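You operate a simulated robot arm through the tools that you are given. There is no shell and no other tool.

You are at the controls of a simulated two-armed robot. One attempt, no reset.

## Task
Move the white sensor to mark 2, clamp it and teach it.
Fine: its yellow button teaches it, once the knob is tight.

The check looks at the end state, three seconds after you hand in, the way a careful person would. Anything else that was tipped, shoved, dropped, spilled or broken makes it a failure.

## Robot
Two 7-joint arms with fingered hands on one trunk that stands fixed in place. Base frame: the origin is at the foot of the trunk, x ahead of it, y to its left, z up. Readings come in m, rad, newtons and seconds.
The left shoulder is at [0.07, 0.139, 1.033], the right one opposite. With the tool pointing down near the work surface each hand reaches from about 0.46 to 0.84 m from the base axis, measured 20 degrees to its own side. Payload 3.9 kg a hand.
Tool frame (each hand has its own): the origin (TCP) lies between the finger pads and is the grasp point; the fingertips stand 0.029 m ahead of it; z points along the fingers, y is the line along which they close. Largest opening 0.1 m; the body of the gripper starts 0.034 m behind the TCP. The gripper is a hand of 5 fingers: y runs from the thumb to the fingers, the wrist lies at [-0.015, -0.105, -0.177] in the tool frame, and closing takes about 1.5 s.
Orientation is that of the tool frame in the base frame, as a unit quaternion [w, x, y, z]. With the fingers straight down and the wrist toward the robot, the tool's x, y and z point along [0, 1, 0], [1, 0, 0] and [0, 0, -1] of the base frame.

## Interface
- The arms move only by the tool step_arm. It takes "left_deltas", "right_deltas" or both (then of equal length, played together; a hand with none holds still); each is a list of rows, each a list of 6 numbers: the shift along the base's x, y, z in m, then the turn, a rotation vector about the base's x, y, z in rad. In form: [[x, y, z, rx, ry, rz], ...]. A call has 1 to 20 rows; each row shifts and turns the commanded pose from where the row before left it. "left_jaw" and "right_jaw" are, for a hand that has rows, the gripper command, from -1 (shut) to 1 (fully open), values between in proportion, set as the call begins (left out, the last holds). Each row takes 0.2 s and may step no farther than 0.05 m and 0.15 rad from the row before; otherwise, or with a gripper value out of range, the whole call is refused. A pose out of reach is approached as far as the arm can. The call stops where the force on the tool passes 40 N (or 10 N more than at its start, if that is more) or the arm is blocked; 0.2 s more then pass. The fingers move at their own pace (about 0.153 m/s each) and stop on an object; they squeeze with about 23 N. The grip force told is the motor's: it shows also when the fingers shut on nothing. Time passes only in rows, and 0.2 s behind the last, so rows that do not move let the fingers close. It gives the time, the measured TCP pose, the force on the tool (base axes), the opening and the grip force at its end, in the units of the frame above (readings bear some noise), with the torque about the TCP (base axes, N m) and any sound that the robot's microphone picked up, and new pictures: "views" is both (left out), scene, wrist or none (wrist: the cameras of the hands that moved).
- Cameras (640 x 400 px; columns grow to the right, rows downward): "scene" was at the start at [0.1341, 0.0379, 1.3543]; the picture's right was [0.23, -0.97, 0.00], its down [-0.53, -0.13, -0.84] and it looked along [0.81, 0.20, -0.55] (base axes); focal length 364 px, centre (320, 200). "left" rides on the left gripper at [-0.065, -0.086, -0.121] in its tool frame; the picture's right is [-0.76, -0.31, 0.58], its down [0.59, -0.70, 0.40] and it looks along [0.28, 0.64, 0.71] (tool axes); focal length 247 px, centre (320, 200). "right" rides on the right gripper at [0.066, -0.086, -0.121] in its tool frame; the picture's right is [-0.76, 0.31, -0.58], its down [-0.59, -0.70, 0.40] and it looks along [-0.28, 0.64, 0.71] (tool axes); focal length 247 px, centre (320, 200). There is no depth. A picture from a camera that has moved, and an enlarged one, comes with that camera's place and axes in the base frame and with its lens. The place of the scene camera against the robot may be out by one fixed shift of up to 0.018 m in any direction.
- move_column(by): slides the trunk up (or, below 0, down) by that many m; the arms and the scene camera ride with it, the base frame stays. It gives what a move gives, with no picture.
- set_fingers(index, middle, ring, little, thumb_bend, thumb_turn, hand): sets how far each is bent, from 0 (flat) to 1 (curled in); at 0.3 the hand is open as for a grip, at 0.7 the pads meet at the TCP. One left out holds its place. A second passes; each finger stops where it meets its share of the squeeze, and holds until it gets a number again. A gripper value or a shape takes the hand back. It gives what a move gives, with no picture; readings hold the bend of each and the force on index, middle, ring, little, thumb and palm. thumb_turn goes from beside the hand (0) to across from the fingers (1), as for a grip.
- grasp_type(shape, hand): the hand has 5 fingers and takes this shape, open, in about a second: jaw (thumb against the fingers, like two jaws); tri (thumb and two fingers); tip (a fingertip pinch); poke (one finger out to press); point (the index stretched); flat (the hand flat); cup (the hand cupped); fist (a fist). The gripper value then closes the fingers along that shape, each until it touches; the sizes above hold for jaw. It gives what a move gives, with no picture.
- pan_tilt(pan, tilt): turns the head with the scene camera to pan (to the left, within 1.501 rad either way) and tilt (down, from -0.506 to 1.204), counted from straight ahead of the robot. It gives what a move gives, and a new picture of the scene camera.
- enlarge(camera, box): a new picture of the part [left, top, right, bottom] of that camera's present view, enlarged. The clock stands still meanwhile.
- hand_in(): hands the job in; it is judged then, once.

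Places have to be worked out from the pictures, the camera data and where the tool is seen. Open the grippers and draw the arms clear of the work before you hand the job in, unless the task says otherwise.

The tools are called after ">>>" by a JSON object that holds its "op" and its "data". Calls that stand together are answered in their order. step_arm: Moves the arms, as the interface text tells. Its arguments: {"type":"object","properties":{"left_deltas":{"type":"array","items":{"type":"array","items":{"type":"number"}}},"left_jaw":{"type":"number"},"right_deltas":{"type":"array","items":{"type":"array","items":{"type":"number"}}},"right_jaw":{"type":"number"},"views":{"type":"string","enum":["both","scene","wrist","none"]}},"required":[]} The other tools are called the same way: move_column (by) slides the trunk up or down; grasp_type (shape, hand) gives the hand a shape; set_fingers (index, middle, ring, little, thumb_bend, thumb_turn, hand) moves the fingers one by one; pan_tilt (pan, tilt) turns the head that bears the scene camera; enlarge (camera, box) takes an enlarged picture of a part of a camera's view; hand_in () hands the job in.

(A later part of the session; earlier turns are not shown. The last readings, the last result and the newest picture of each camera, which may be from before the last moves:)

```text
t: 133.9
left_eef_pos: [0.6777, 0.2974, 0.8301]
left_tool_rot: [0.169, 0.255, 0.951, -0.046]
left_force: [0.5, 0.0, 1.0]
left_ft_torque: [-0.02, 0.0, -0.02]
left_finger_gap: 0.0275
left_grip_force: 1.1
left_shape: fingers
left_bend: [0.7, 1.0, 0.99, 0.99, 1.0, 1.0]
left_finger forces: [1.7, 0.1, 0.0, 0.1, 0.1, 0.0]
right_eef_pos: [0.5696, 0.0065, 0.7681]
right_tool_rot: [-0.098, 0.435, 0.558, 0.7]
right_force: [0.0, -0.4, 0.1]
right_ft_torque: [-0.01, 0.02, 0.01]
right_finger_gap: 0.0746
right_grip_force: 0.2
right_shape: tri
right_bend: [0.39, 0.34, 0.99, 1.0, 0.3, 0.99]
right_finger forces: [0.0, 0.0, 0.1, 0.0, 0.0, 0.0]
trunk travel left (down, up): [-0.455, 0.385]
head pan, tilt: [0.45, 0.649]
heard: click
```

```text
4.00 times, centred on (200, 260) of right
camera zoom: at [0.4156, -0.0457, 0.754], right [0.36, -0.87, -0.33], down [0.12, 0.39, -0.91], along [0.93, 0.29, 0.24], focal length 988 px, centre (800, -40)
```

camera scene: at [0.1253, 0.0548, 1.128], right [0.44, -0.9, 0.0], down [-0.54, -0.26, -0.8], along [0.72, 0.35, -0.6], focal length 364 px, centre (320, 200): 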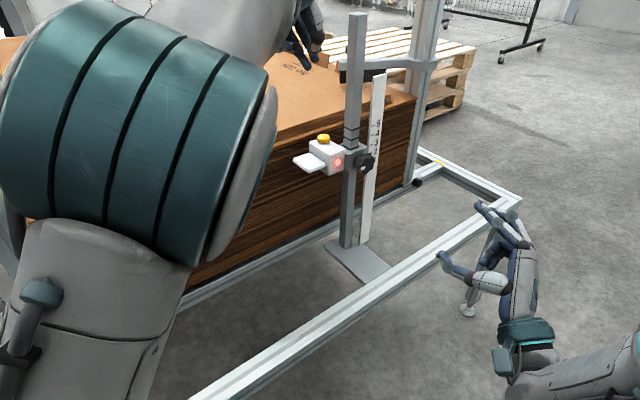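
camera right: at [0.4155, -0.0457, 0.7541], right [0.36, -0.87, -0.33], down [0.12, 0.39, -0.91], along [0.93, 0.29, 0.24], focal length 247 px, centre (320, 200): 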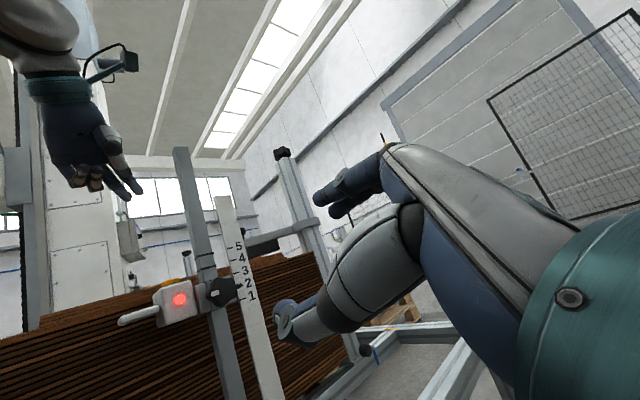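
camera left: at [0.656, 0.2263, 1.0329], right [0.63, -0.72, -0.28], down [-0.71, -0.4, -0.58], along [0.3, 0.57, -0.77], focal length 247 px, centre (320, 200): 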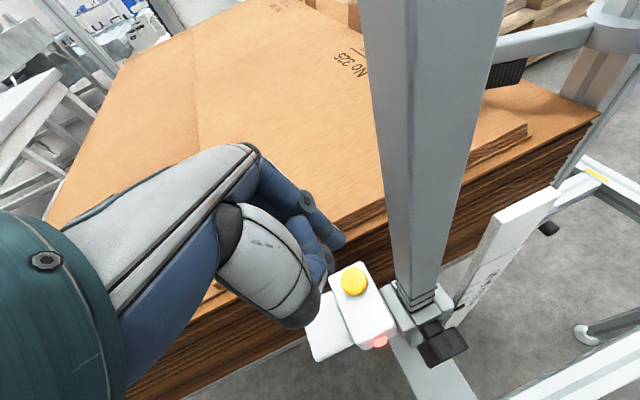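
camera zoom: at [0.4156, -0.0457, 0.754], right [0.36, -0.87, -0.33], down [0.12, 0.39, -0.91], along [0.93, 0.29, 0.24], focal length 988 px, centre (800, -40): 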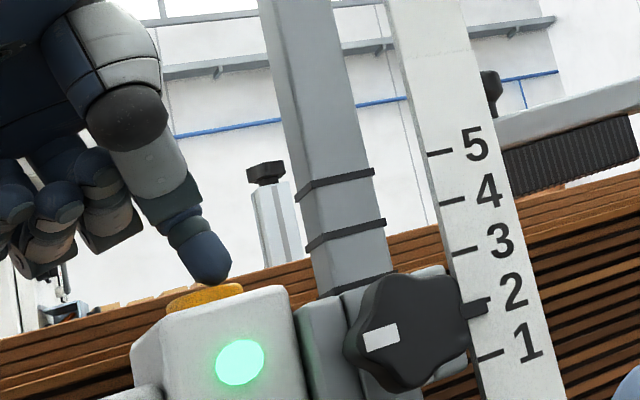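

A click was heard and the lamp turned green: the sensor is taught, with the pointer still at mark 2. I'll lift the finger straight up off the button and check the state.

>>> {"op": "step_arm", "data": {"left_deltas": [[0, 0, 0.003, 0, 0, 0], [0, 0, 0.005, 0, 0, 0], [0, 0, 0.01, 0, 0, 0], [0, 0, 0.015, 0, 0, 0], [0, 0, 0.02, 0, 0, 0], [0, 0, 0.02, 0, 0, 0], [0, 0, 0, 0, 0, 0]], "views": "none"}}

>>> {"op": "enlarge", "data": {"camera": "right", "box": [120, 210, 280, 310]}}

>>> {"op": "enlarge", "data": {"camera": "right", "box": [225, 265, 265, 300]}}

```text
t: 135.5
left_eef_pos: [0.6775, 0.2968, 0.9028]
left_tool_rot: [0.168, 0.253, 0.952, -0.045]
left_force: [0.1, -0.4, 0.5]
left_ft_torque: [-0.04, 0.01, 0.0]
left_finger_gap: 0.0275
left_grip_force: 0.2
left_shape: fingers
left_bend: [0.7, 1.0, 0.99, 0.99, 1.0, 1.0]
left_finger forces: [0.0, 0.0, 0.0, 0.1, 0.1, 0.0]
right_eef_pos: [0.5696, 0.0046, 0.7689]
right_tool_rot: [-0.098, 0.435, 0.558, 0.7]
right_force: [0.0, -0.6, 0.2]
right_ft_torque: [0.05, 0.0, -0.02]
right_finger_gap: 0.0745
right_grip_force: 0.1
right_shape: tri
right_bend: [0.39, 0.34, 0.99, 1.0, 0.3, 0.99]
right_finger forces: [0.0, 0.0, 0.0, 0.0, 0.1, 0.0]
trunk travel left (down, up): [-0.455, 0.385]
head pan, tilt: [0.45, 0.649]
```

```text
4.00 times, centred on (200, 260) of right
camera zoom: at [0.4158, -0.0456, 0.7539], right [0.36, -0.87, -0.33], down [0.12, 0.39, -0.91], along [0.93, 0.29, 0.24], focal length 988 px, centre (800, -40)
```

zoom: 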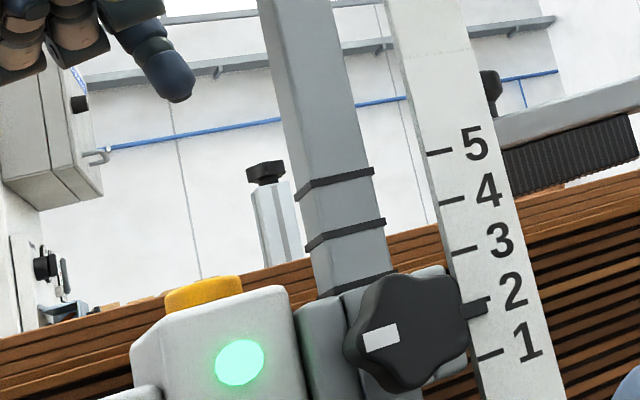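

```text
11.43 times, centred on (245, 282) of right
camera zoom: at [0.4158, -0.0456, 0.7539], right [0.36, -0.87, -0.33], down [0.12, 0.39, -0.91], along [0.93, 0.29, 0.24], focal length 2823 px, centre (1177, -743)
```

zoom: 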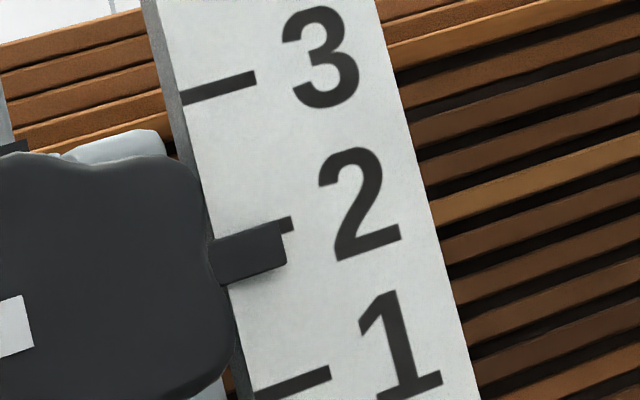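

The lamp is green and the finger is off, but from this angle the pointer looks a bit lower than before. I'll compare with the same scene crop I took just before pressing.

>>> {"op": "enlarge", "data": {"camera": "scene", "box": [260, 90, 420, 210]}}

>>> {"op": "enlarge", "data": {"camera": "scene", "box": [345, 125, 385, 175]}}

```text
3.33 times, centred on (340, 150) of scene
camera zoom: at [0.1257, 0.0548, 1.1279], right [0.44, -0.9, 0.0], down [-0.54, -0.26, -0.8], along [0.72, 0.35, -0.6], focal length 1214 px, centre (253, 367)
```

zoom: 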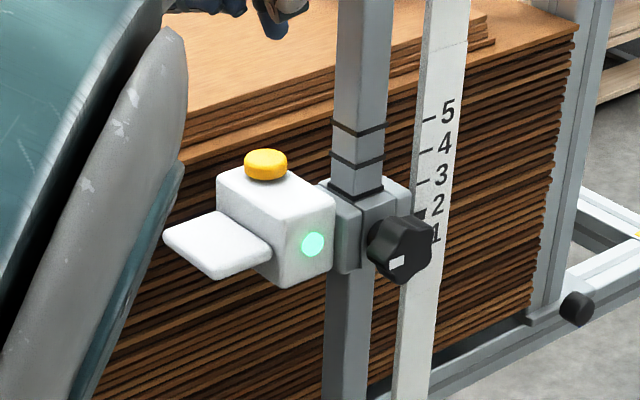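

```text
8.00 times, centred on (365, 150) of scene
camera zoom: at [0.1257, 0.0548, 1.1279], right [0.44, -0.9, 0.0], down [-0.54, -0.26, -0.8], along [0.72, 0.35, -0.6], focal length 2912 px, centre (-40, 600)
```

zoom: 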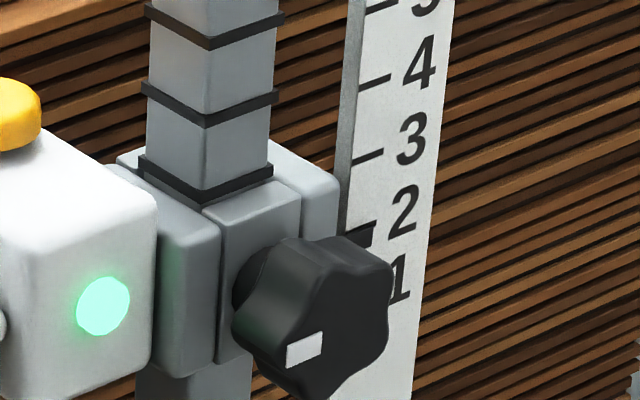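

The press itself shifted the carriage down about 2 mm, so the clamp isn't really tight; it needs a firmer final turn. I'll withdraw the left hand to a safe spot and look closely at the knob's lobes to plan a stronger grip.

>>> {"op": "step_arm", "data": {"left_deltas": [[-0.015, 0.0087, 0.01, 0, 0, 0], [-0.02, 0.01, 0.01, 0, 0, 0], [-0.025, 0.0125, 0.01, 0, 0, 0], [-0.025, 0.0125, 0.01, 0, 0, 0], [-0.025, 0.0125, 0.005, 0, 0, 0], [-0.025, 0.0125, 0.005, 0, 0, 0], [0, 0, 0, 0, 0, 0]], "views": "none"}}

>>> {"op": "enlarge", "data": {"camera": "right", "box": [195, 265, 255, 310]}}

>>> {"op": "pan_tilt", "data": {"pan": 0.3, "tilt": 0.4}}

>>> {"op": "enlarge", "data": {"camera": "scene", "box": [290, 240, 330, 280]}}

```text
t: 137.1
left_eef_pos: [0.54, 0.3628, 0.9524]
left_tool_rot: [0.169, 0.255, 0.951, -0.045]
left_force: [-0.2, 0.9, 0.6]
left_ft_torque: [0.01, -0.01, -0.01]
left_finger_gap: 0.0273
left_grip_force: 0.0
left_shape: fingers
left_bend: [0.7, 1.0, 0.99, 0.99, 1.0, 1.0]
left_finger forces: [0.0, 0.1, 0.0, 0.0, 0.0, 0.0]
right_eef_pos: [0.5682, 0.0046, 0.7682]
right_tool_rot: [-0.098, 0.435, 0.557, 0.701]
right_force: [-0.2, 0.5, -0.1]
right_ft_torque: [-0.02, 0.03, 0.02]
right_finger_gap: 0.0745
right_grip_force: 0.0
right_shape: tri
right_bend: [0.39, 0.34, 0.99, 1.0, 0.3, 0.99]
right_finger forces: [0.0, 0.0, 0.0, 0.0, 0.0, 0.0]
trunk travel left (down, up): [-0.455, 0.385]
head pan, tilt: [0.45, 0.649]
```

```text
8.89 times, centred on (225, 288) of right
camera zoom: at [0.4159, -0.0457, 0.7538], right [0.36, -0.87, -0.33], down [0.12, 0.39, -0.91], along [0.93, 0.29, 0.24], focal length 2195 px, centre (1164, -578)
```

zoom: 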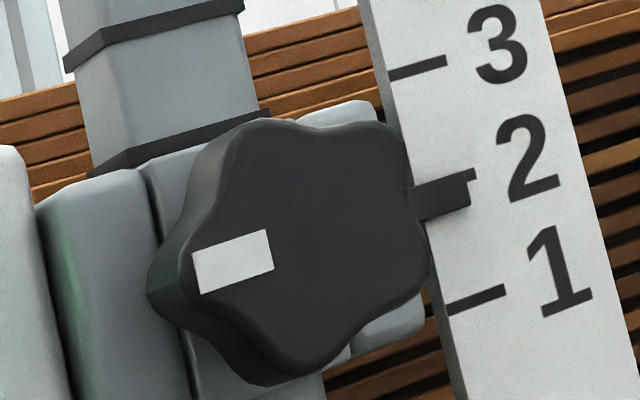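

```text
t: 137.9
left_eef_pos: [0.5398, 0.3637, 0.953]
left_tool_rot: [0.169, 0.255, 0.951, -0.045]
left_force: [0.5, -0.3, 0.1]
left_ft_torque: [0.01, -0.01, -0.01]
left_finger_gap: 0.0275
left_grip_force: 0.1
left_shape: fingers
left_bend: [0.7, 1.0, 0.99, 0.99, 1.0, 1.0]
left_finger forces: [0.0, 0.0, 0.0, 0.0, 0.1, 0.0]
right_eef_pos: [0.5696, 0.0049, 0.7671]
right_tool_rot: [-0.098, 0.435, 0.557, 0.7]
right_force: [0.1, 0.0, 0.2]
right_ft_torque: [-0.01, 0.03, 0.02]
right_finger_gap: 0.0748
right_grip_force: 0.1
right_shape: tri
right_bend: [0.39, 0.34, 0.99, 1.0, 0.3, 0.99]
right_finger forces: [0.0, 0.1, 0.0, 0.0, 0.0, 0.0]
trunk travel left (down, up): [-0.455, 0.385]
head pan, tilt: [0.3, 0.4]
camera scene: at [0.136, 0.0444, 1.1504], right [0.3, -0.96, 0.0], down [-0.37, -0.12, -0.92], along [0.88, 0.27, -0.39], focal length 364 px, centre (320, 200)
```

scene: 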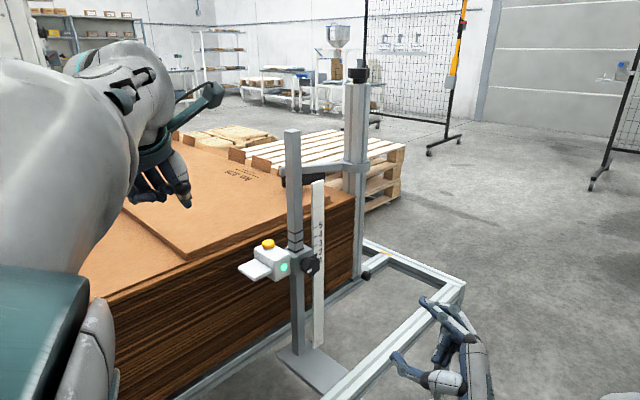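

```text
10.00 times, centred on (310, 260) of scene
camera zoom: at [0.136, 0.0444, 1.1504], right [0.3, -0.96, 0.0], down [-0.37, -0.12, -0.92], along [0.88, 0.27, -0.39], focal length 3641 px, centre (420, -400)
```

zoom: 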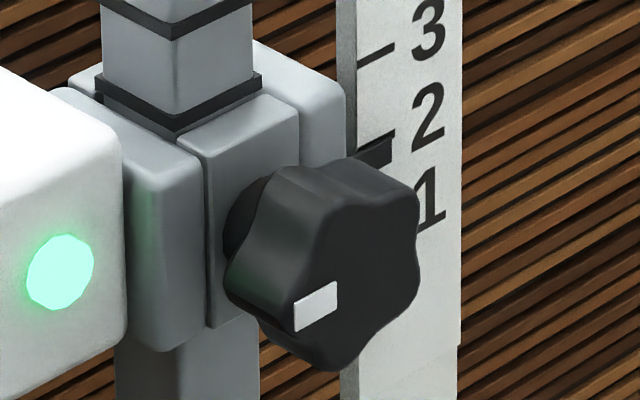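

The knob has five lobes with one pointing exactly left, so a grip at +18° roll puts the thumb in a valley and the two fingers either side of a lobe, for much better torque. I'll move the right hand there.

>>> {"op": "step_arm", "data": {"right_deltas": [[0.0117, 0.0202, 0, -0.07, -0.1212, 0], [0.0117, 0.0202, 0, -0.07, -0.1212, 0], [0.0117, 0.0202, 0, -0.07, -0.1212, 0], [0.0117, 0.0202, 0, -0.07, -0.1212, 0], [0.0117, 0.0202, 0, -0.07, -0.1212, 0], [0.0117, 0.0202, 0, -0.07, -0.1212, 0], [0.0117, 0.0202, 0, -0.07, -0.1212, 0], [0.0117, 0.0202, 0, -0.07, -0.1212, 0], [0, 0, 0, 0, 0, 0]], "right_jaw": 0.4, "views": "none"}}

>>> {"op": "enlarge", "data": {"camera": "right", "box": [200, 180, 360, 320]}}

>>> {"op": "enlarge", "data": {"camera": "scene", "box": [250, 220, 370, 295]}}

```text
t: 139.9
left_eef_pos: [0.5395, 0.3634, 0.9531]
left_tool_rot: [0.168, 0.254, 0.951, -0.045]
left_force: [-0.2, 0.5, -0.3]
left_ft_torque: [-0.01, 0.02, 0.0]
left_finger_gap: 0.0278
left_grip_force: 0.0
left_shape: fingers
left_bend: [0.7, 1.0, 0.99, 0.99, 1.0, 1.0]
left_finger forces: [0.1, 0.1, 0.0, 0.0, 0.0, 0.0]
right_eef_pos: [0.6621, 0.1689, 0.7662]
right_tool_rot: [0.29, 0.073, 0.703, 0.645]
right_force: [-0.4, 0.5, 0.4]
right_ft_torque: [-0.01, 0.0, -0.02]
right_finger_gap: 0.0703
right_grip_force: 0.0
right_shape: tri
right_bend: [0.41, 0.35, 0.99, 1.0, 0.3, 0.99]
right_finger forces: [0.1, 0.0, 0.0, 0.0, 0.0, 0.0]
trunk travel left (down, up): [-0.455, 0.385]
head pan, tilt: [0.3, 0.4]
```

```text
2.86 times, centred on (280, 250) of right
camera zoom: at [0.5702, 0.0812, 0.6634], right [0.25, -0.81, 0.53], down [0.87, -0.05, -0.48], along [0.42, 0.58, 0.7], focal length 706 px, centre (434, 57)
```

zoom: 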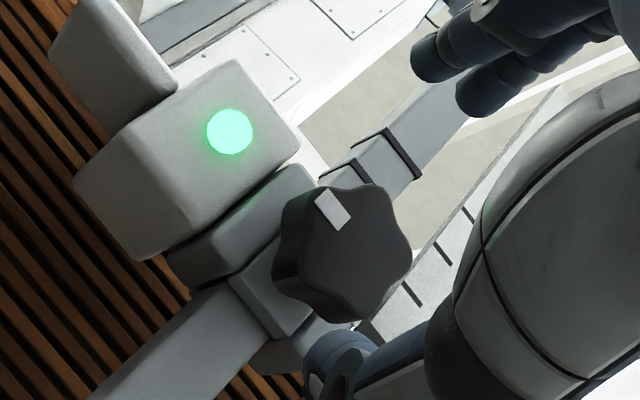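

```text
5.33 times, centred on (310, 258) of scene
camera zoom: at [0.1358, 0.0444, 1.1505], right [0.3, -0.96, 0.0], down [-0.37, -0.12, -0.92], along [0.88, 0.27, -0.39], focal length 1942 px, centre (373, -107)
```

zoom: 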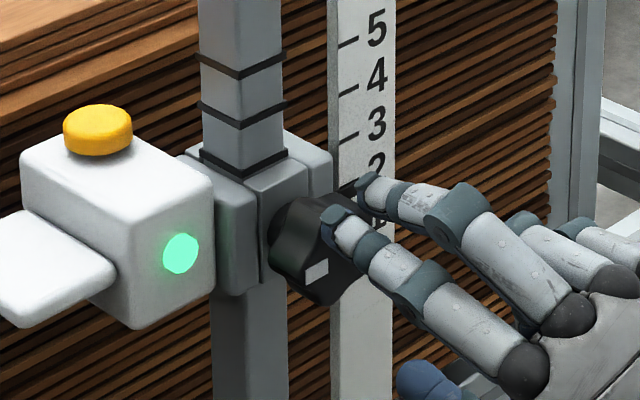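

The roll is +18.3° and the knob's lobes line up as planned. Advancing and closing.

>>> {"op": "step_arm", "data": {"right_deltas": [[0.0046, 0.0073, 0, 0, 0, 0], [0.0046, 0.0073, 0, 0, 0, 0], [0.0046, 0.0073, 0, 0, 0, 0], [0.0046, 0.0073, 0, 0, 0, 0], [0.0046, 0.0073, 0, 0, 0, 0], [0, 0, 0, 0, 0, 0]], "right_jaw": 0.4, "views": "none"}}

>>> {"op": "step_arm", "data": {"right_deltas": [[0, 0, 0, 0, 0, 0], [0, 0, 0, 0, 0, 0], [0, 0, 0, 0, 0, 0], [0, 0, 0, 0, 0, 0], [0, 0, 0, 0, 0, 0], [0, 0, 0, 0, 0, 0], [0, 0, 0, 0, 0, 0], [0, 0, 0, 0, 0, 0]], "right_jaw": -1, "views": "none"}}

>>> {"op": "enlarge", "data": {"camera": "right", "box": [200, 180, 360, 320]}}

>>> {"op": "enlarge", "data": {"camera": "scene", "box": [250, 220, 370, 295]}}

```text
t: 141.3
left_eef_pos: [0.5401, 0.3638, 0.9526]
left_tool_rot: [0.168, 0.254, 0.952, -0.045]
left_force: [0.4, 0.3, -0.2]
left_ft_torque: [0.02, 0.03, 0.01]
left_finger_gap: 0.0276
left_grip_force: 0.0
left_shape: fingers
left_bend: [0.7, 1.0, 0.99, 0.99, 1.0, 1.0]
left_finger forces: [0.1, 0.0, 0.0, 0.1, 0.0, 0.0]
right_eef_pos: [0.6837, 0.2009, 0.7694]
right_tool_rot: [0.289, 0.073, 0.703, 0.645]
right_force: [1.3, 0.6, 0.3]
right_ft_torque: [0.04, -0.01, 0.02]
right_finger_gap: 0.0703
right_grip_force: 0.1
right_shape: tri
right_bend: [0.41, 0.35, 0.99, 1.0, 0.3, 0.99]
right_finger forces: [0.0, 0.1, 0.0, 0.1, 0.0, 0.0]
right hand out of reach, approached as far as the arm can: row 5
trunk travel left (down, up): [-0.455, 0.385]
head pan, tilt: [0.3, 0.4]
```

```text
t: 143.1
left_eef_pos: [0.5399, 0.3635, 0.952]
left_tool_rot: [0.169, 0.254, 0.951, -0.045]
left_force: [-0.5, -0.6, 0.0]
left_ft_torque: [0.02, -0.04, 0.0]
left_finger_gap: 0.0277
left_grip_force: 0.0
left_shape: fingers
left_bend: [0.7, 1.0, 0.99, 0.99, 1.0, 1.0]
left_finger forces: [0.1, 0.0, 0.0, 0.0, 0.0, 0.0]
right_eef_pos: [0.6822, 0.202, 0.7677]
right_tool_rot: [0.29, 0.074, 0.703, 0.645]
right_force: [-0.8, 0.3, -3.4]
right_ft_torque: [-0.01, 0.02, 0.05]
right_finger_gap: 0.0281
right_grip_force: 23.1
right_shape: tri
right_bend: [0.62, 0.56, 1.0, 1.0, 0.42, 1.0]
right_finger forces: [10.2, 9.3, 0.0, 0.1, 21.9, 0.0]
trunk travel left (down, up): [-0.455, 0.385]
head pan, tilt: [0.3, 0.4]
```

```text
2.86 times, centred on (280, 250) of right
camera zoom: at [0.5911, 0.1148, 0.6651], right [0.25, -0.81, 0.53], down [0.87, -0.05, -0.48], along [0.42, 0.58, 0.7], focal length 706 px, centre (434, 57)
```

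zoom: 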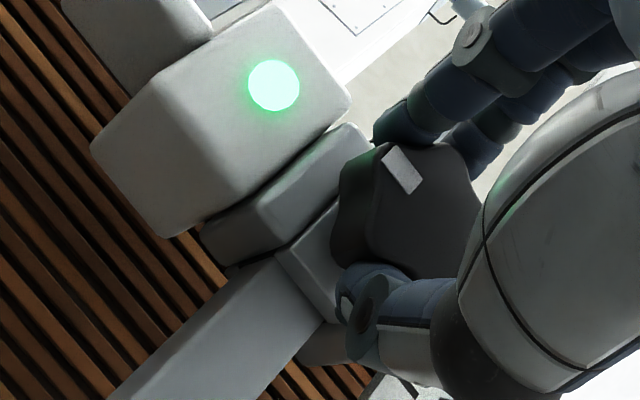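

```text
5.33 times, centred on (310, 258) of scene
camera zoom: at [0.1363, 0.0446, 1.1504], right [0.3, -0.96, 0.0], down [-0.37, -0.12, -0.92], along [0.88, 0.27, -0.39], focal length 1942 px, centre (373, -107)
```

zoom: 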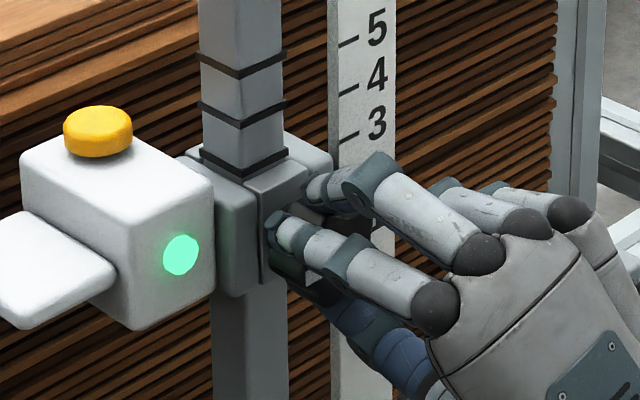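

A good engagement: the fingers sit in the valleys. I'll lift a bit first to recover the 2 mm.

>>> {"op": "step_arm", "data": {"right_deltas": [[0, 0, 0.002, 0, 0, 0], [0, 0, 0.002, 0, 0, 0], [0, 0, 0.001, 0, 0, 0], [0, 0, 0, 0, 0, 0]], "views": "none"}}

>>> {"op": "enlarge", "data": {"camera": "scene", "box": [250, 220, 370, 295]}}

```text
t: 144.1
left_eef_pos: [0.5413, 0.3645, 0.9526]
left_tool_rot: [0.167, 0.255, 0.951, -0.046]
left_force: [0.2, -0.2, -0.5]
left_ft_torque: [-0.01, -0.02, -0.03]
left_finger_gap: 0.0276
left_grip_force: 0.0
left_shape: fingers
left_bend: [0.7, 1.0, 0.99, 0.99, 1.0, 1.0]
left_finger forces: [0.0, 0.1, 0.0, 0.1, 0.0, 0.1]
right_eef_pos: [0.6826, 0.201, 0.7731]
right_tool_rot: [0.288, 0.073, 0.704, 0.645]
right_force: [-2.3, 0.5, -8.1]
right_ft_torque: [-0.21, 0.09, 0.05]
right_finger_gap: 0.0285
right_grip_force: 23.3
right_shape: tri
right_bend: [0.63, 0.56, 1.0, 1.0, 0.42, 1.0]
right_finger forces: [10.5, 7.9, 0.0, 0.0, 25.4, 0.1]
trunk travel left (down, up): [-0.455, 0.385]
head pan, tilt: [0.3, 0.4]
```

```text
5.33 times, centred on (310, 258) of scene
camera zoom: at [0.1369, 0.0449, 1.1503], right [0.3, -0.96, 0.0], down [-0.37, -0.12, -0.92], along [0.88, 0.27, -0.39], focal length 1942 px, centre (373, -107)
```

zoom: 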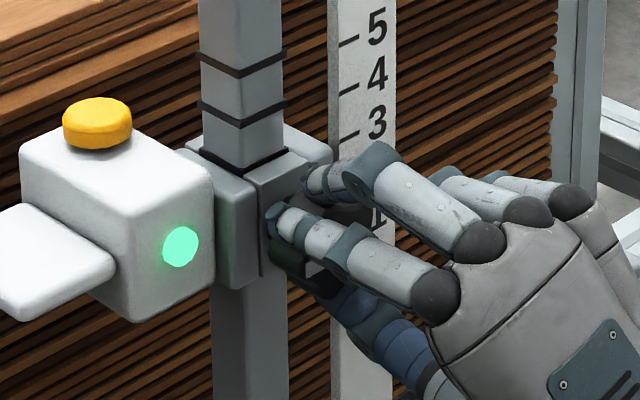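

The height is about 0.7 mm above exact and the hand carries a little lift. Now twisting clockwise in 0.2 rad steps.

>>> {"op": "step_arm", "data": {"right_deltas": [[0, 0, 0, 0.05, 0.0866, 0], [0, 0, 0, 0.05, 0.0866, 0], [0, 0, 0, 0, 0, 0]], "views": "none"}}

>>> {"op": "enlarge", "data": {"camera": "scene", "box": [250, 220, 370, 295]}}

>>> {"op": "enlarge", "data": {"camera": "right", "box": [200, 180, 360, 320]}}

```text
t: 144.9
left_eef_pos: [0.5418, 0.3646, 0.9521]
left_tool_rot: [0.169, 0.254, 0.951, -0.046]
left_force: [0.0, -0.6, -0.1]
left_ft_torque: [-0.02, 0.0, -0.02]
left_finger_gap: 0.0275
left_grip_force: 0.1
left_shape: fingers
left_bend: [0.7, 1.0, 0.99, 0.99, 1.0, 1.0]
left_finger forces: [0.1, 0.0, 0.1, 0.0, 0.0, 0.1]
right_eef_pos: [0.6821, 0.2034, 0.7736]
right_tool_rot: [0.222, 0.143, 0.693, 0.671]
right_force: [-5.1, 4.0, -6.9]
right_ft_torque: [-0.2, -0.11, 0.15]
right_finger_gap: 0.0275
right_grip_force: 23.2
right_shape: tri
right_bend: [0.64, 0.56, 1.0, 1.0, 0.43, 1.0]
right_finger forces: [12.2, 9.3, 0.0, 0.1, 24.8, 0.1]
trunk travel left (down, up): [-0.455, 0.385]
head pan, tilt: [0.3, 0.4]
```

```text
5.33 times, centred on (310, 258) of scene
camera zoom: at [0.1363, 0.0454, 1.1504], right [0.3, -0.96, 0.0], down [-0.37, -0.12, -0.92], along [0.88, 0.27, -0.39], focal length 1942 px, centre (373, -107)
```

zoom: 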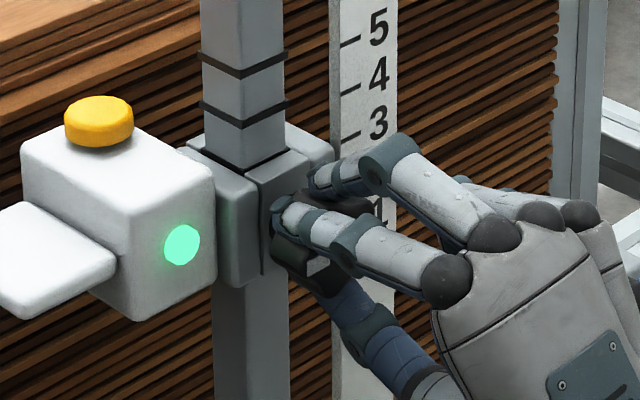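

```text
2.86 times, centred on (280, 250) of right
camera zoom: at [0.5733, 0.1251, 0.6792], right [0.33, -0.86, 0.39], down [0.78, 0.01, -0.63], along [0.54, 0.51, 0.67], focal length 706 px, centre (434, 57)
```

zoom: 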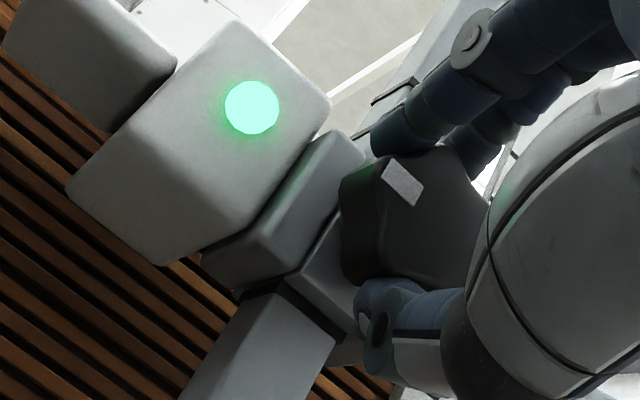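

The knob moved with the hand by a few degrees, and the carriage crept up about 1 mm. I'll reduce the lift while twisting further.

>>> {"op": "step_arm", "data": {"right_deltas": [[0, 0, -0.0015, 0, 0, 0], [0, 0, -0.001, 0.05, 0.0866, 0], [0, 0, -0.0005, 0.05, 0.0866, 0], [0, 0, 0, 0, 0, 0]], "views": "none"}}

>>> {"op": "enlarge", "data": {"camera": "scene", "box": [250, 220, 370, 295]}}

>>> {"op": "enlarge", "data": {"camera": "right", "box": [200, 180, 360, 320]}}

```text
t: 145.9
left_eef_pos: [0.5388, 0.3639, 0.9534]
left_tool_rot: [0.17, 0.254, 0.951, -0.045]
left_force: [0.1, 0.2, -0.5]
left_ft_torque: [0.0, 0.0, 0.0]
left_finger_gap: 0.0275
left_grip_force: 0.1
left_shape: fingers
left_bend: [0.7, 1.0, 0.99, 0.99, 1.0, 1.0]
left_finger forces: [0.1, 0.0, 0.0, 0.1, 0.0, 0.0]
right_eef_pos: [0.6802, 0.2031, 0.7706]
right_tool_rot: [0.156, 0.21, 0.675, 0.689]
right_force: [-8.7, 7.8, 0.2]
right_ft_torque: [-0.1, -0.37, 0.33]
right_finger_gap: 0.0265
right_grip_force: 22.3
right_shape: tri
right_bend: [0.64, 0.55, 1.0, 1.0, 0.44, 1.0]
right_finger forces: [16.9, 10.7, 0.0, 0.0, 21.4, 0.1]
trunk travel left (down, up): [-0.455, 0.385]
head pan, tilt: [0.3, 0.4]
```

```text
5.33 times, centred on (310, 258) of scene
camera zoom: at [0.1348, 0.0456, 1.1505], right [0.3, -0.96, 0.0], down [-0.37, -0.12, -0.92], along [0.88, 0.27, -0.39], focal length 1942 px, centre (373, -107)
```

zoom: 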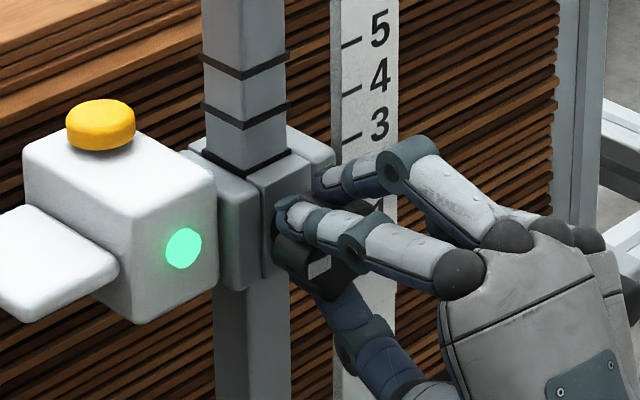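

```text
2.86 times, centred on (280, 250) of right
camera zoom: at [0.5579, 0.1342, 0.69], right [0.39, -0.89, 0.25], down [0.66, 0.08, -0.75], along [0.65, 0.45, 0.62], focal length 706 px, centre (434, 57)
```

zoom: 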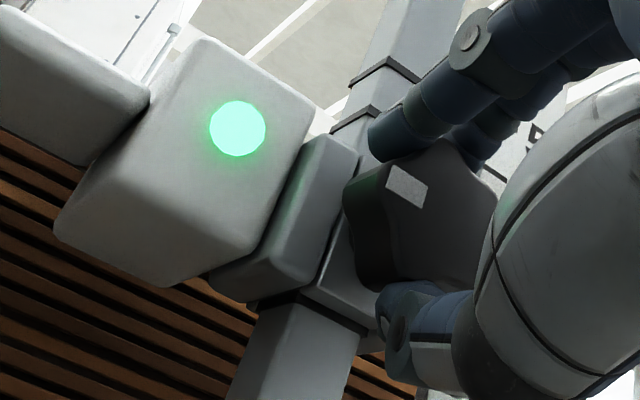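

Torque is 0.37 N·m, the height about 1 mm above exact, and 11 N of side force. I'll compensate sideways and keep twisting.

>>> {"op": "step_arm", "data": {"right_deltas": [[-0.0022, 0.0013, 0, 0, 0, 0], [-0.0022, 0.0013, 0, 0.05, 0.0866, 0], [-0.001, 0.0005, 0.0003, 0.05, 0.0866, 0], [0, 0, 0, 0, 0, 0]], "views": "none"}}

>>> {"op": "enlarge", "data": {"camera": "scene", "box": [250, 220, 370, 295]}}

>>> {"op": "enlarge", "data": {"camera": "right", "box": [200, 180, 360, 320]}}

```text
t: 146.9
left_eef_pos: [0.5418, 0.3643, 0.9515]
left_tool_rot: [0.167, 0.254, 0.952, -0.046]
left_force: [-1.3, -0.1, 0.3]
left_ft_torque: [0.0, 0.01, 0.01]
left_finger_gap: 0.0275
left_grip_force: 0.2
left_shape: fingers
left_bend: [0.7, 1.0, 0.99, 0.99, 1.0, 1.0]
left_finger forces: [0.1, 0.1, 0.0, 0.1, 0.0, 0.0]
right_eef_pos: [0.6771, 0.2054, 0.7705]
right_tool_rot: [0.086, 0.278, 0.65, 0.702]
right_force: [12.1, 7.5, 2.9]
right_ft_torque: [0.09, -0.52, 0.03]
right_finger_gap: 0.0227
right_grip_force: 22.8
right_shape: tri
right_bend: [0.71, 0.54, 1.0, 1.0, 0.48, 1.0]
right_finger forces: [10.9, 13.6, 0.1, 0.0, 22.8, 0.0]
trunk travel left (down, up): [-0.455, 0.385]
head pan, tilt: [0.3, 0.4]
```

```text
5.33 times, centred on (310, 258) of scene
camera zoom: at [0.1371, 0.0454, 1.1503], right [0.3, -0.96, 0.0], down [-0.37, -0.12, -0.92], along [0.88, 0.27, -0.39], focal length 1942 px, centre (373, -107)
```

zoom: 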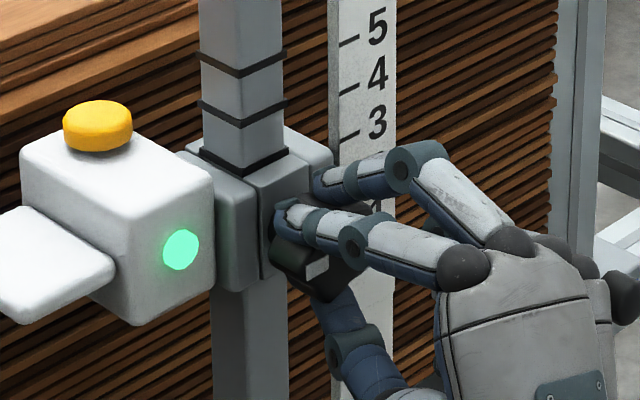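

```text
2.86 times, centred on (280, 250) of right
camera zoom: at [0.5418, 0.1436, 0.7057], right [0.41, -0.91, 0.08], down [0.52, 0.16, -0.84], along [0.75, 0.39, 0.54], focal length 706 px, centre (434, 57)
```

zoom: 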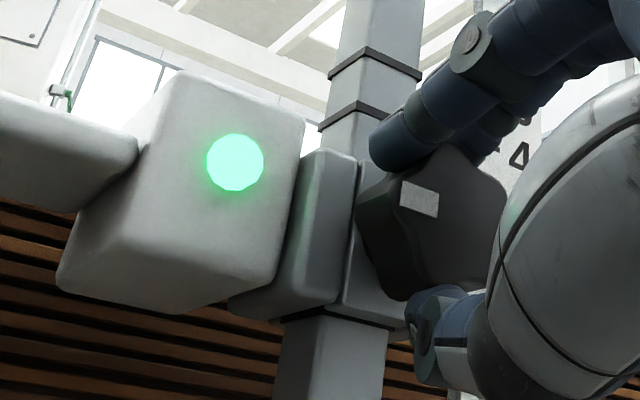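

The torque stays around 0.4 N·m against the stop and the height is exactly right now (row 125). I'll test the clamp with a small downward push while gripping.

>>> {"op": "step_arm", "data": {"right_deltas": [[0.0015, -0.0005, -0.0015, 0, 0, 0], [0, 0, -0.0015, 0, 0, 0], [0, 0, 0, 0, 0, 0]], "views": "none"}}

>>> {"op": "enlarge", "data": {"camera": "scene", "box": [250, 220, 370, 295]}}

```text
t: 147.7
left_eef_pos: [0.5402, 0.3632, 0.9523]
left_tool_rot: [0.169, 0.255, 0.951, -0.045]
left_force: [1.3, 0.7, 0.0]
left_ft_torque: [0.01, 0.01, 0.01]
left_finger_gap: 0.0273
left_grip_force: 0.0
left_shape: fingers
left_bend: [0.7, 1.0, 0.99, 0.99, 1.0, 1.0]
left_finger forces: [0.0, 0.0, 0.0, 0.0, 0.0, 0.1]
right_eef_pos: [0.6797, 0.2045, 0.7692]
right_tool_rot: [0.087, 0.277, 0.651, 0.702]
right_force: [6.6, 5.1, 6.3]
right_ft_torque: [0.17, -0.58, 0.04]
right_finger_gap: 0.0233
right_grip_force: 23.4
right_shape: tri
right_bend: [0.65, 0.53, 1.0, 1.0, 0.48, 1.0]
right_finger forces: [13.6, 14.2, 0.0, 0.0, 21.9, 0.0]
trunk travel left (down, up): [-0.455, 0.385]
head pan, tilt: [0.3, 0.4]
```

```text
5.33 times, centred on (310, 258) of scene
camera zoom: at [0.1358, 0.0448, 1.1505], right [0.3, -0.96, 0.0], down [-0.37, -0.12, -0.92], along [0.88, 0.27, -0.39], focal length 1942 px, centre (373, -107)
```

zoom: 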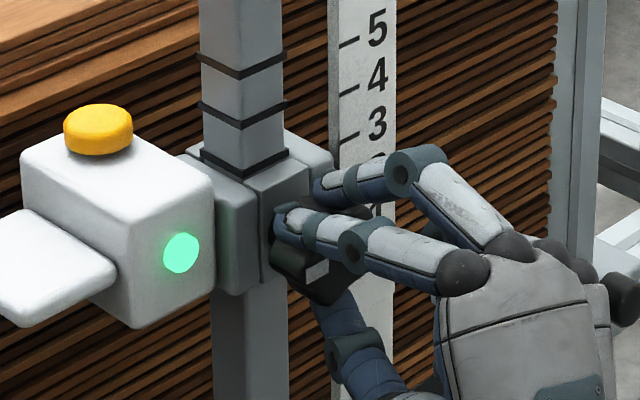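

The carriage still creeps under about 6 N, so it isn't locked. Loosening only released after about 0.7 N·m, so locking probably needs a similar torque. I'll keep twisting with an upward bias and see how high the torque goes.

>>> {"op": "step_arm", "data": {"right_deltas": [[0, 0, 0.003, 0, 0, 0], [0, 0, 0.002, 0.06, 0.104, 0], [0, 0, 0.001, 0.06, 0.104, 0], [0, 0, 0.001, 0.06, 0.104, 0], [0, 0, 0, 0, 0, 0]], "views": "none"}}

>>> {"op": "enlarge", "data": {"camera": "scene", "box": [250, 220, 370, 295]}}

>>> {"op": "enlarge", "data": {"camera": "right", "box": [200, 180, 360, 320]}}

```text
t: 148.9
left_eef_pos: [0.5404, 0.3658, 0.9518]
left_tool_rot: [0.168, 0.253, 0.951, -0.046]
left_force: [-0.3, -0.2, -0.9]
left_ft_torque: [-0.05, -0.04, -0.04]
left_finger_gap: 0.0275
left_grip_force: 0.1
left_shape: fingers
left_bend: [0.7, 1.0, 0.99, 0.99, 1.0, 1.0]
left_finger forces: [0.0, 0.0, 0.1, 0.0, 0.0, 0.0]
right_eef_pos: [0.6787, 0.2063, 0.773]
right_tool_rot: [-0.042, 0.39, 0.592, 0.704]
right_force: [8.1, 14.7, -0.8]
right_ft_torque: [0.12, -0.92, 0.15]
right_finger_gap: 0.018
right_grip_force: 23.4
right_shape: tri
right_bend: [0.72, 0.54, 1.0, 1.0, 0.52, 1.0]
right_finger forces: [16.7, 13.9, 0.0, 0.0, 30.6, 0.0]
trunk travel left (down, up): [-0.455, 0.385]
head pan, tilt: [0.3, 0.4]
```

```text
5.33 times, centred on (310, 258) of scene
camera zoom: at [0.137, 0.0465, 1.1502], right [0.3, -0.96, 0.0], down [-0.37, -0.12, -0.92], along [0.88, 0.27, -0.39], focal length 1942 px, centre (373, -107)
```

zoom: 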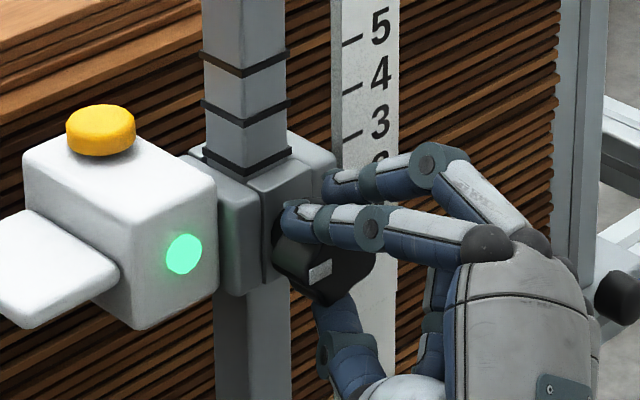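

```text
2.86 times, centred on (280, 250) of right
camera zoom: at [0.5273, 0.1527, 0.744], right [0.4, -0.89, -0.21], down [0.24, 0.32, -0.92], along [0.89, 0.31, 0.34], focal length 706 px, centre (434, 57)
```

zoom: 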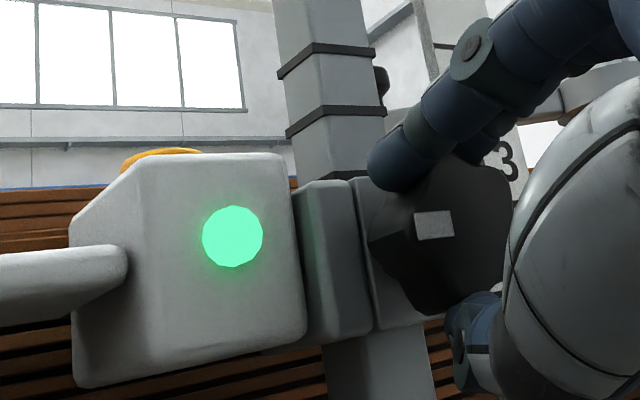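

Torque reached 0.74 N·m this time. I'll test the lock by lifting: if it's still free, it'll move up (it's about 2 mm low); if locked, it'll stay.

>>> {"op": "step_arm", "data": {"right_deltas": [[0, 0, 0.002, 0, 0, 0], [0, 0, 0.002, 0, 0, 0], [0, 0, 0, 0, 0, 0]], "views": "none"}}

>>> {"op": "enlarge", "data": {"camera": "scene", "box": [250, 220, 370, 295]}}

```text
t: 149.7
left_eef_pos: [0.5407, 0.3659, 0.9509]
left_tool_rot: [0.168, 0.253, 0.952, -0.047]
left_force: [-0.5, 0.0, -0.4]
left_ft_torque: [0.0, 0.01, 0.03]
left_finger_gap: 0.0277
left_grip_force: 0.0
left_shape: fingers
left_bend: [0.7, 1.0, 0.99, 0.99, 1.0, 1.0]
left_finger forces: [0.0, 0.0, 0.0, 0.0, 0.1, 0.0]
right_eef_pos: [0.6776, 0.2058, 0.7772]
right_tool_rot: [-0.043, 0.391, 0.592, 0.704]
right_force: [4.9, 14.8, -5.6]
right_ft_torque: [0.01, -0.71, 0.14]
right_finger_gap: 0.0176
right_grip_force: 23.2
right_shape: tri
right_bend: [0.72, 0.55, 1.0, 1.0, 0.52, 1.0]
right_finger forces: [16.1, 12.7, 0.0, 0.1, 32.0, 0.0]
trunk travel left (down, up): [-0.455, 0.385]
head pan, tilt: [0.3, 0.4]
```

```text
5.33 times, centred on (310, 258) of scene
camera zoom: at [0.1375, 0.0468, 1.1501], right [0.3, -0.96, 0.0], down [-0.37, -0.12, -0.92], along [0.88, 0.27, -0.39], focal length 1942 px, centre (373, -107)
```

zoom: 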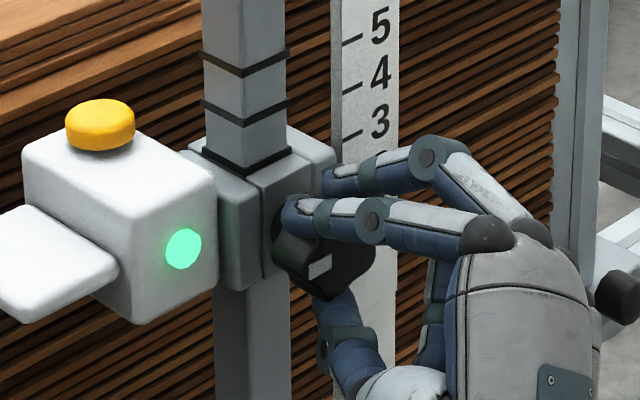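

It still moved up about 2.3 mm under only 5–6 N, even with the knob hard against its stop. To see whether it's soft creep or real slip, I'll hold still for 2 s and see if the load decays.

>>> {"op": "step_arm", "data": {"right_deltas": [[0, 0, 0, 0, 0, 0], [0, 0, 0, 0, 0, 0], [0, 0, 0, 0, 0, 0], [0, 0, 0, 0, 0, 0], [0, 0, 0, 0, 0, 0], [0, 0, 0, 0, 0, 0], [0, 0, 0, 0, 0, 0], [0, 0, 0, 0, 0, 0], [0, 0, 0, 0, 0, 0], [0, 0, 0, 0, 0, 0]], "views": "none"}}

>>> {"op": "enlarge", "data": {"camera": "scene", "box": [250, 220, 370, 295]}}

```text
t: 151.9
left_eef_pos: [0.5408, 0.3666, 0.9513]
left_tool_rot: [0.167, 0.254, 0.952, -0.047]
left_force: [0.4, -0.9, 0.0]
left_ft_torque: [-0.01, 0.03, 0.0]
left_finger_gap: 0.0274
left_grip_force: 0.0
left_shape: fingers
left_bend: [0.7, 1.0, 0.99, 0.99, 1.0, 1.0]
left_finger forces: [0.0, 0.0, 0.0, 0.1, 0.0, 0.0]
right_eef_pos: [0.6786, 0.2051, 0.7777]
right_tool_rot: [-0.041, 0.39, 0.592, 0.705]
right_force: [5.1, 18.4, -1.9]
right_ft_torque: [0.07, -0.75, 0.25]
right_finger_gap: 0.0176
right_grip_force: 22.7
right_shape: tri
right_bend: [0.72, 0.55, 1.0, 1.0, 0.52, 1.0]
right_finger forces: [17.8, 13.7, 0.1, 0.0, 30.6, 0.0]
trunk travel left (down, up): [-0.455, 0.385]
head pan, tilt: [0.3, 0.4]
```

```text
5.33 times, centred on (310, 258) of scene
camera zoom: at [0.1369, 0.047, 1.1502], right [0.3, -0.96, 0.0], down [-0.37, -0.12, -0.92], along [0.88, 0.27, -0.39], focal length 1942 px, centre (373, -107)
```

zoom: 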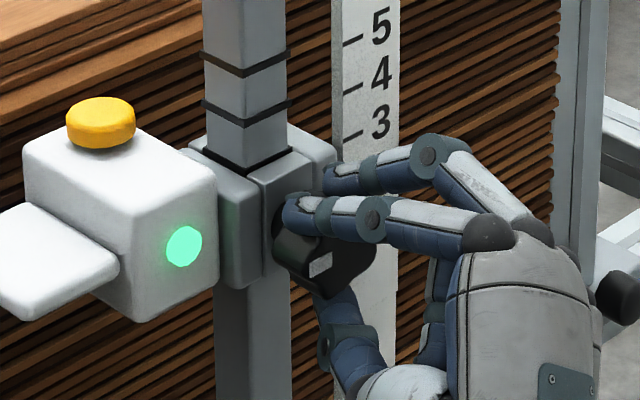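

The load slowly decayed, so this is slow creep under my hand's load rather than a free slide, and the knob has been held at 0.75 N·m against its stop. The height is about 1 mm above the mark, good allowance for the next button press. I'll release and back away.

>>> {"op": "step_arm", "data": {"right_deltas": [[0, 0, 0, 0, 0, 0], [0, 0, 0, 0, 0, 0], [0, 0, 0, 0, 0, 0], [0, 0, 0, 0, 0, 0], [-0.006, -0.0104, 0, 0, 0, 0], [-0.006, -0.0104, 0, 0, 0, 0], [-0.006, -0.0104, 0, 0, 0, 0], [-0.006, -0.0104, 0, 0, 0, 0], [-0.006, -0.0104, 0, 0, 0, 0], [-0.012, -0.0208, 0, 0, 0, 0], [-0.012, -0.0208, 0, 0, 0, 0], [-0.012, -0.0208, 0, 0, 0, 0], [0, 0, 0, 0, 0, 0]], "right_jaw": 0.5, "views": "none"}}

>>> {"op": "enlarge", "data": {"camera": "scene", "box": [250, 220, 370, 295]}}

>>> {"op": "enlarge", "data": {"camera": "right", "box": [180, 220, 300, 295]}}

```text
t: 154.7
left_eef_pos: [0.5398, 0.3633, 0.9536]
left_tool_rot: [0.169, 0.254, 0.951, -0.045]
left_force: [0.4, -0.2, -0.2]
left_ft_torque: [0.04, -0.01, 0.02]
left_finger_gap: 0.0275
left_grip_force: 0.0
left_shape: fingers
left_bend: [0.7, 1.0, 0.99, 0.99, 1.0, 1.0]
left_finger forces: [0.1, 0.0, 0.1, 0.0, 0.0, 0.0]
right_eef_pos: [0.6111, 0.0888, 0.7796]
right_tool_rot: [-0.042, 0.389, 0.591, 0.706]
right_force: [-0.2, -0.2, 0.5]
right_ft_torque: [0.0, -0.03, -0.02]
right_finger_gap: 0.0748
right_grip_force: 0.0
right_shape: tri
right_bend: [0.39, 0.34, 0.99, 1.0, 0.3, 0.99]
right_finger forces: [0.0, 0.0, 0.1, 0.0, 0.1, 0.0]
trunk travel left (down, up): [-0.455, 0.385]
head pan, tilt: [0.3, 0.4]
```

```text
5.33 times, centred on (310, 258) of scene
camera zoom: at [0.1361, 0.0445, 1.1504], right [0.3, -0.96, 0.0], down [-0.37, -0.12, -0.92], along [0.88, 0.27, -0.39], focal length 1942 px, centre (373, -107)
```

zoom: 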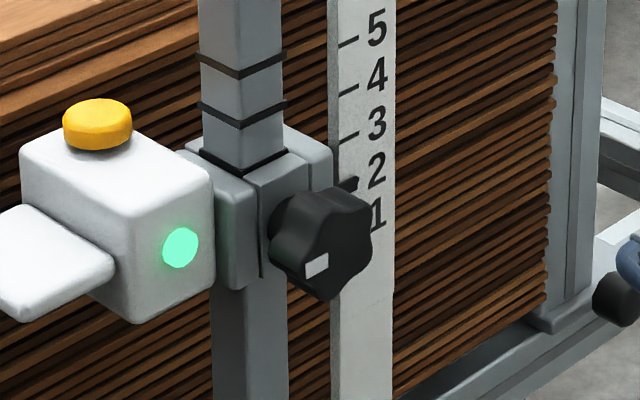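

```text
5.33 times, centred on (240, 258) of right
camera zoom: at [0.4611, 0.0366, 0.7491], right [0.4, -0.9, -0.21], down [0.24, 0.32, -0.92], along [0.89, 0.31, 0.34], focal length 1317 px, centre (747, -107)
```

zoom: 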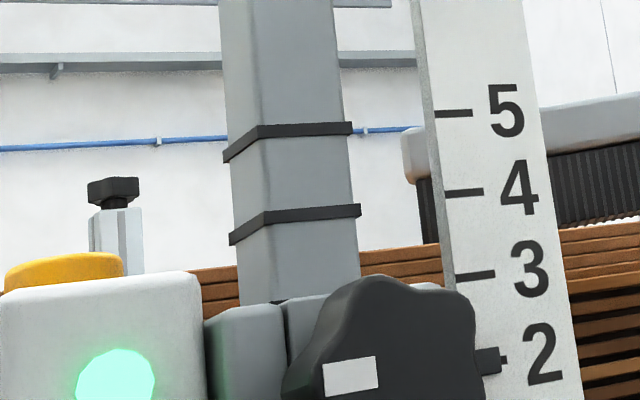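

The pointer is exactly on tick 2, the lamp is green and the knob mark is a shade past its original angle. To make the teaching valid after this final tightening, I'll press the button once more, with a very short stroke to avoid creep. First I'll bring the left hand back above the button.

>>> {"op": "step_arm", "data": {"left_deltas": [[0.025, -0.0125, -0.005, 0, 0, 0], [0.025, -0.0125, -0.005, 0, 0, 0], [0.025, -0.0125, -0.01, 0, 0, 0], [0.025, -0.0125, -0.01, 0, 0, 0], [0.02, -0.01, -0.01, 0, 0, 0], [0.0175, -0.0065, -0.0108, 0, 0, 0], [0, 0, -0.02, 0, 0, 0], [0, 0, -0.018, 0, 0, 0], [0, 0, -0.012, 0, 0, 0], [0, 0, -0.008, 0, 0, 0], [0, 0, 0, 0, 0, 0]], "right_deltas": [[-0.01, -0.017, 0, 0, 0, 0], [-0.01, -0.017, 0, 0, 0, 0], [-0.01, -0.017, 0, 0, 0, 0], [-0.01, -0.017, 0, 0, 0, 0], [0, 0, 0, 0, 0, 0], [0, 0, 0, 0, 0, 0], [0, 0, 0, 0, 0, 0], [0, 0, 0, 0, 0, 0], [0, 0, 0, 0, 0, 0], [0, 0, 0, 0, 0, 0], [0, 0, 0, 0, 0, 0]], "views": "none"}}

>>> {"op": "enlarge", "data": {"camera": "right", "box": [120, 210, 280, 310]}}

>>> {"op": "enlarge", "data": {"camera": "left", "box": [260, 170, 420, 300]}}

```text
t: 157.1
left_eef_pos: [0.6796, 0.2986, 0.8458]
left_tool_rot: [0.169, 0.254, 0.951, -0.045]
left_force: [0.0, -0.3, -0.3]
left_ft_torque: [-0.01, -0.02, 0.04]
left_finger_gap: 0.0278
left_grip_force: 0.0
left_shape: fingers
left_bend: [0.7, 1.0, 0.99, 0.99, 1.0, 1.0]
left_finger forces: [0.0, 0.0, 0.0, 0.0, 0.0, 0.0]
right_eef_pos: [0.5734, 0.0215, 0.7785]
right_tool_rot: [-0.042, 0.389, 0.591, 0.705]
right_force: [-1.2, 0.5, 0.4]
right_ft_torque: [-0.01, 0.01, 0.0]
right_finger_gap: 0.0747
right_grip_force: 0.0
right_shape: tri
right_bend: [0.39, 0.34, 0.99, 1.0, 0.3, 0.99]
right_finger forces: [0.0, 0.1, 0.0, 0.0, 0.0, 0.0]
trunk travel left (down, up): [-0.455, 0.385]
head pan, tilt: [0.3, 0.4]
```

```text
4.00 times, centred on (200, 260) of right
camera zoom: at [0.422, -0.0318, 0.7484], right [0.4, -0.9, -0.21], down [0.24, 0.32, -0.92], along [0.89, 0.31, 0.34], focal length 988 px, centre (800, -40)
```

zoom: 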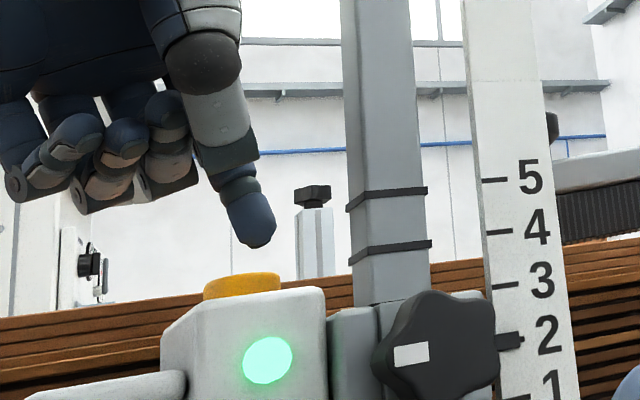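

```text
3.08 times, centred on (340, 235) of left
camera zoom: at [0.6542, 0.215, 0.9812], right [0.63, -0.72, -0.28], down [-0.71, -0.4, -0.58], along [0.3, 0.57, -0.77], focal length 760 px, centre (258, 92)
```

zoom: 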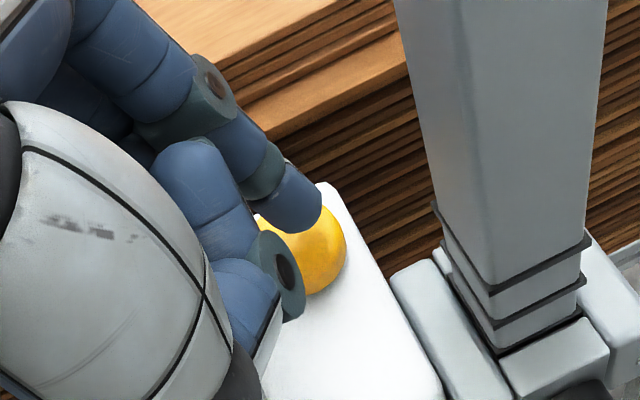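

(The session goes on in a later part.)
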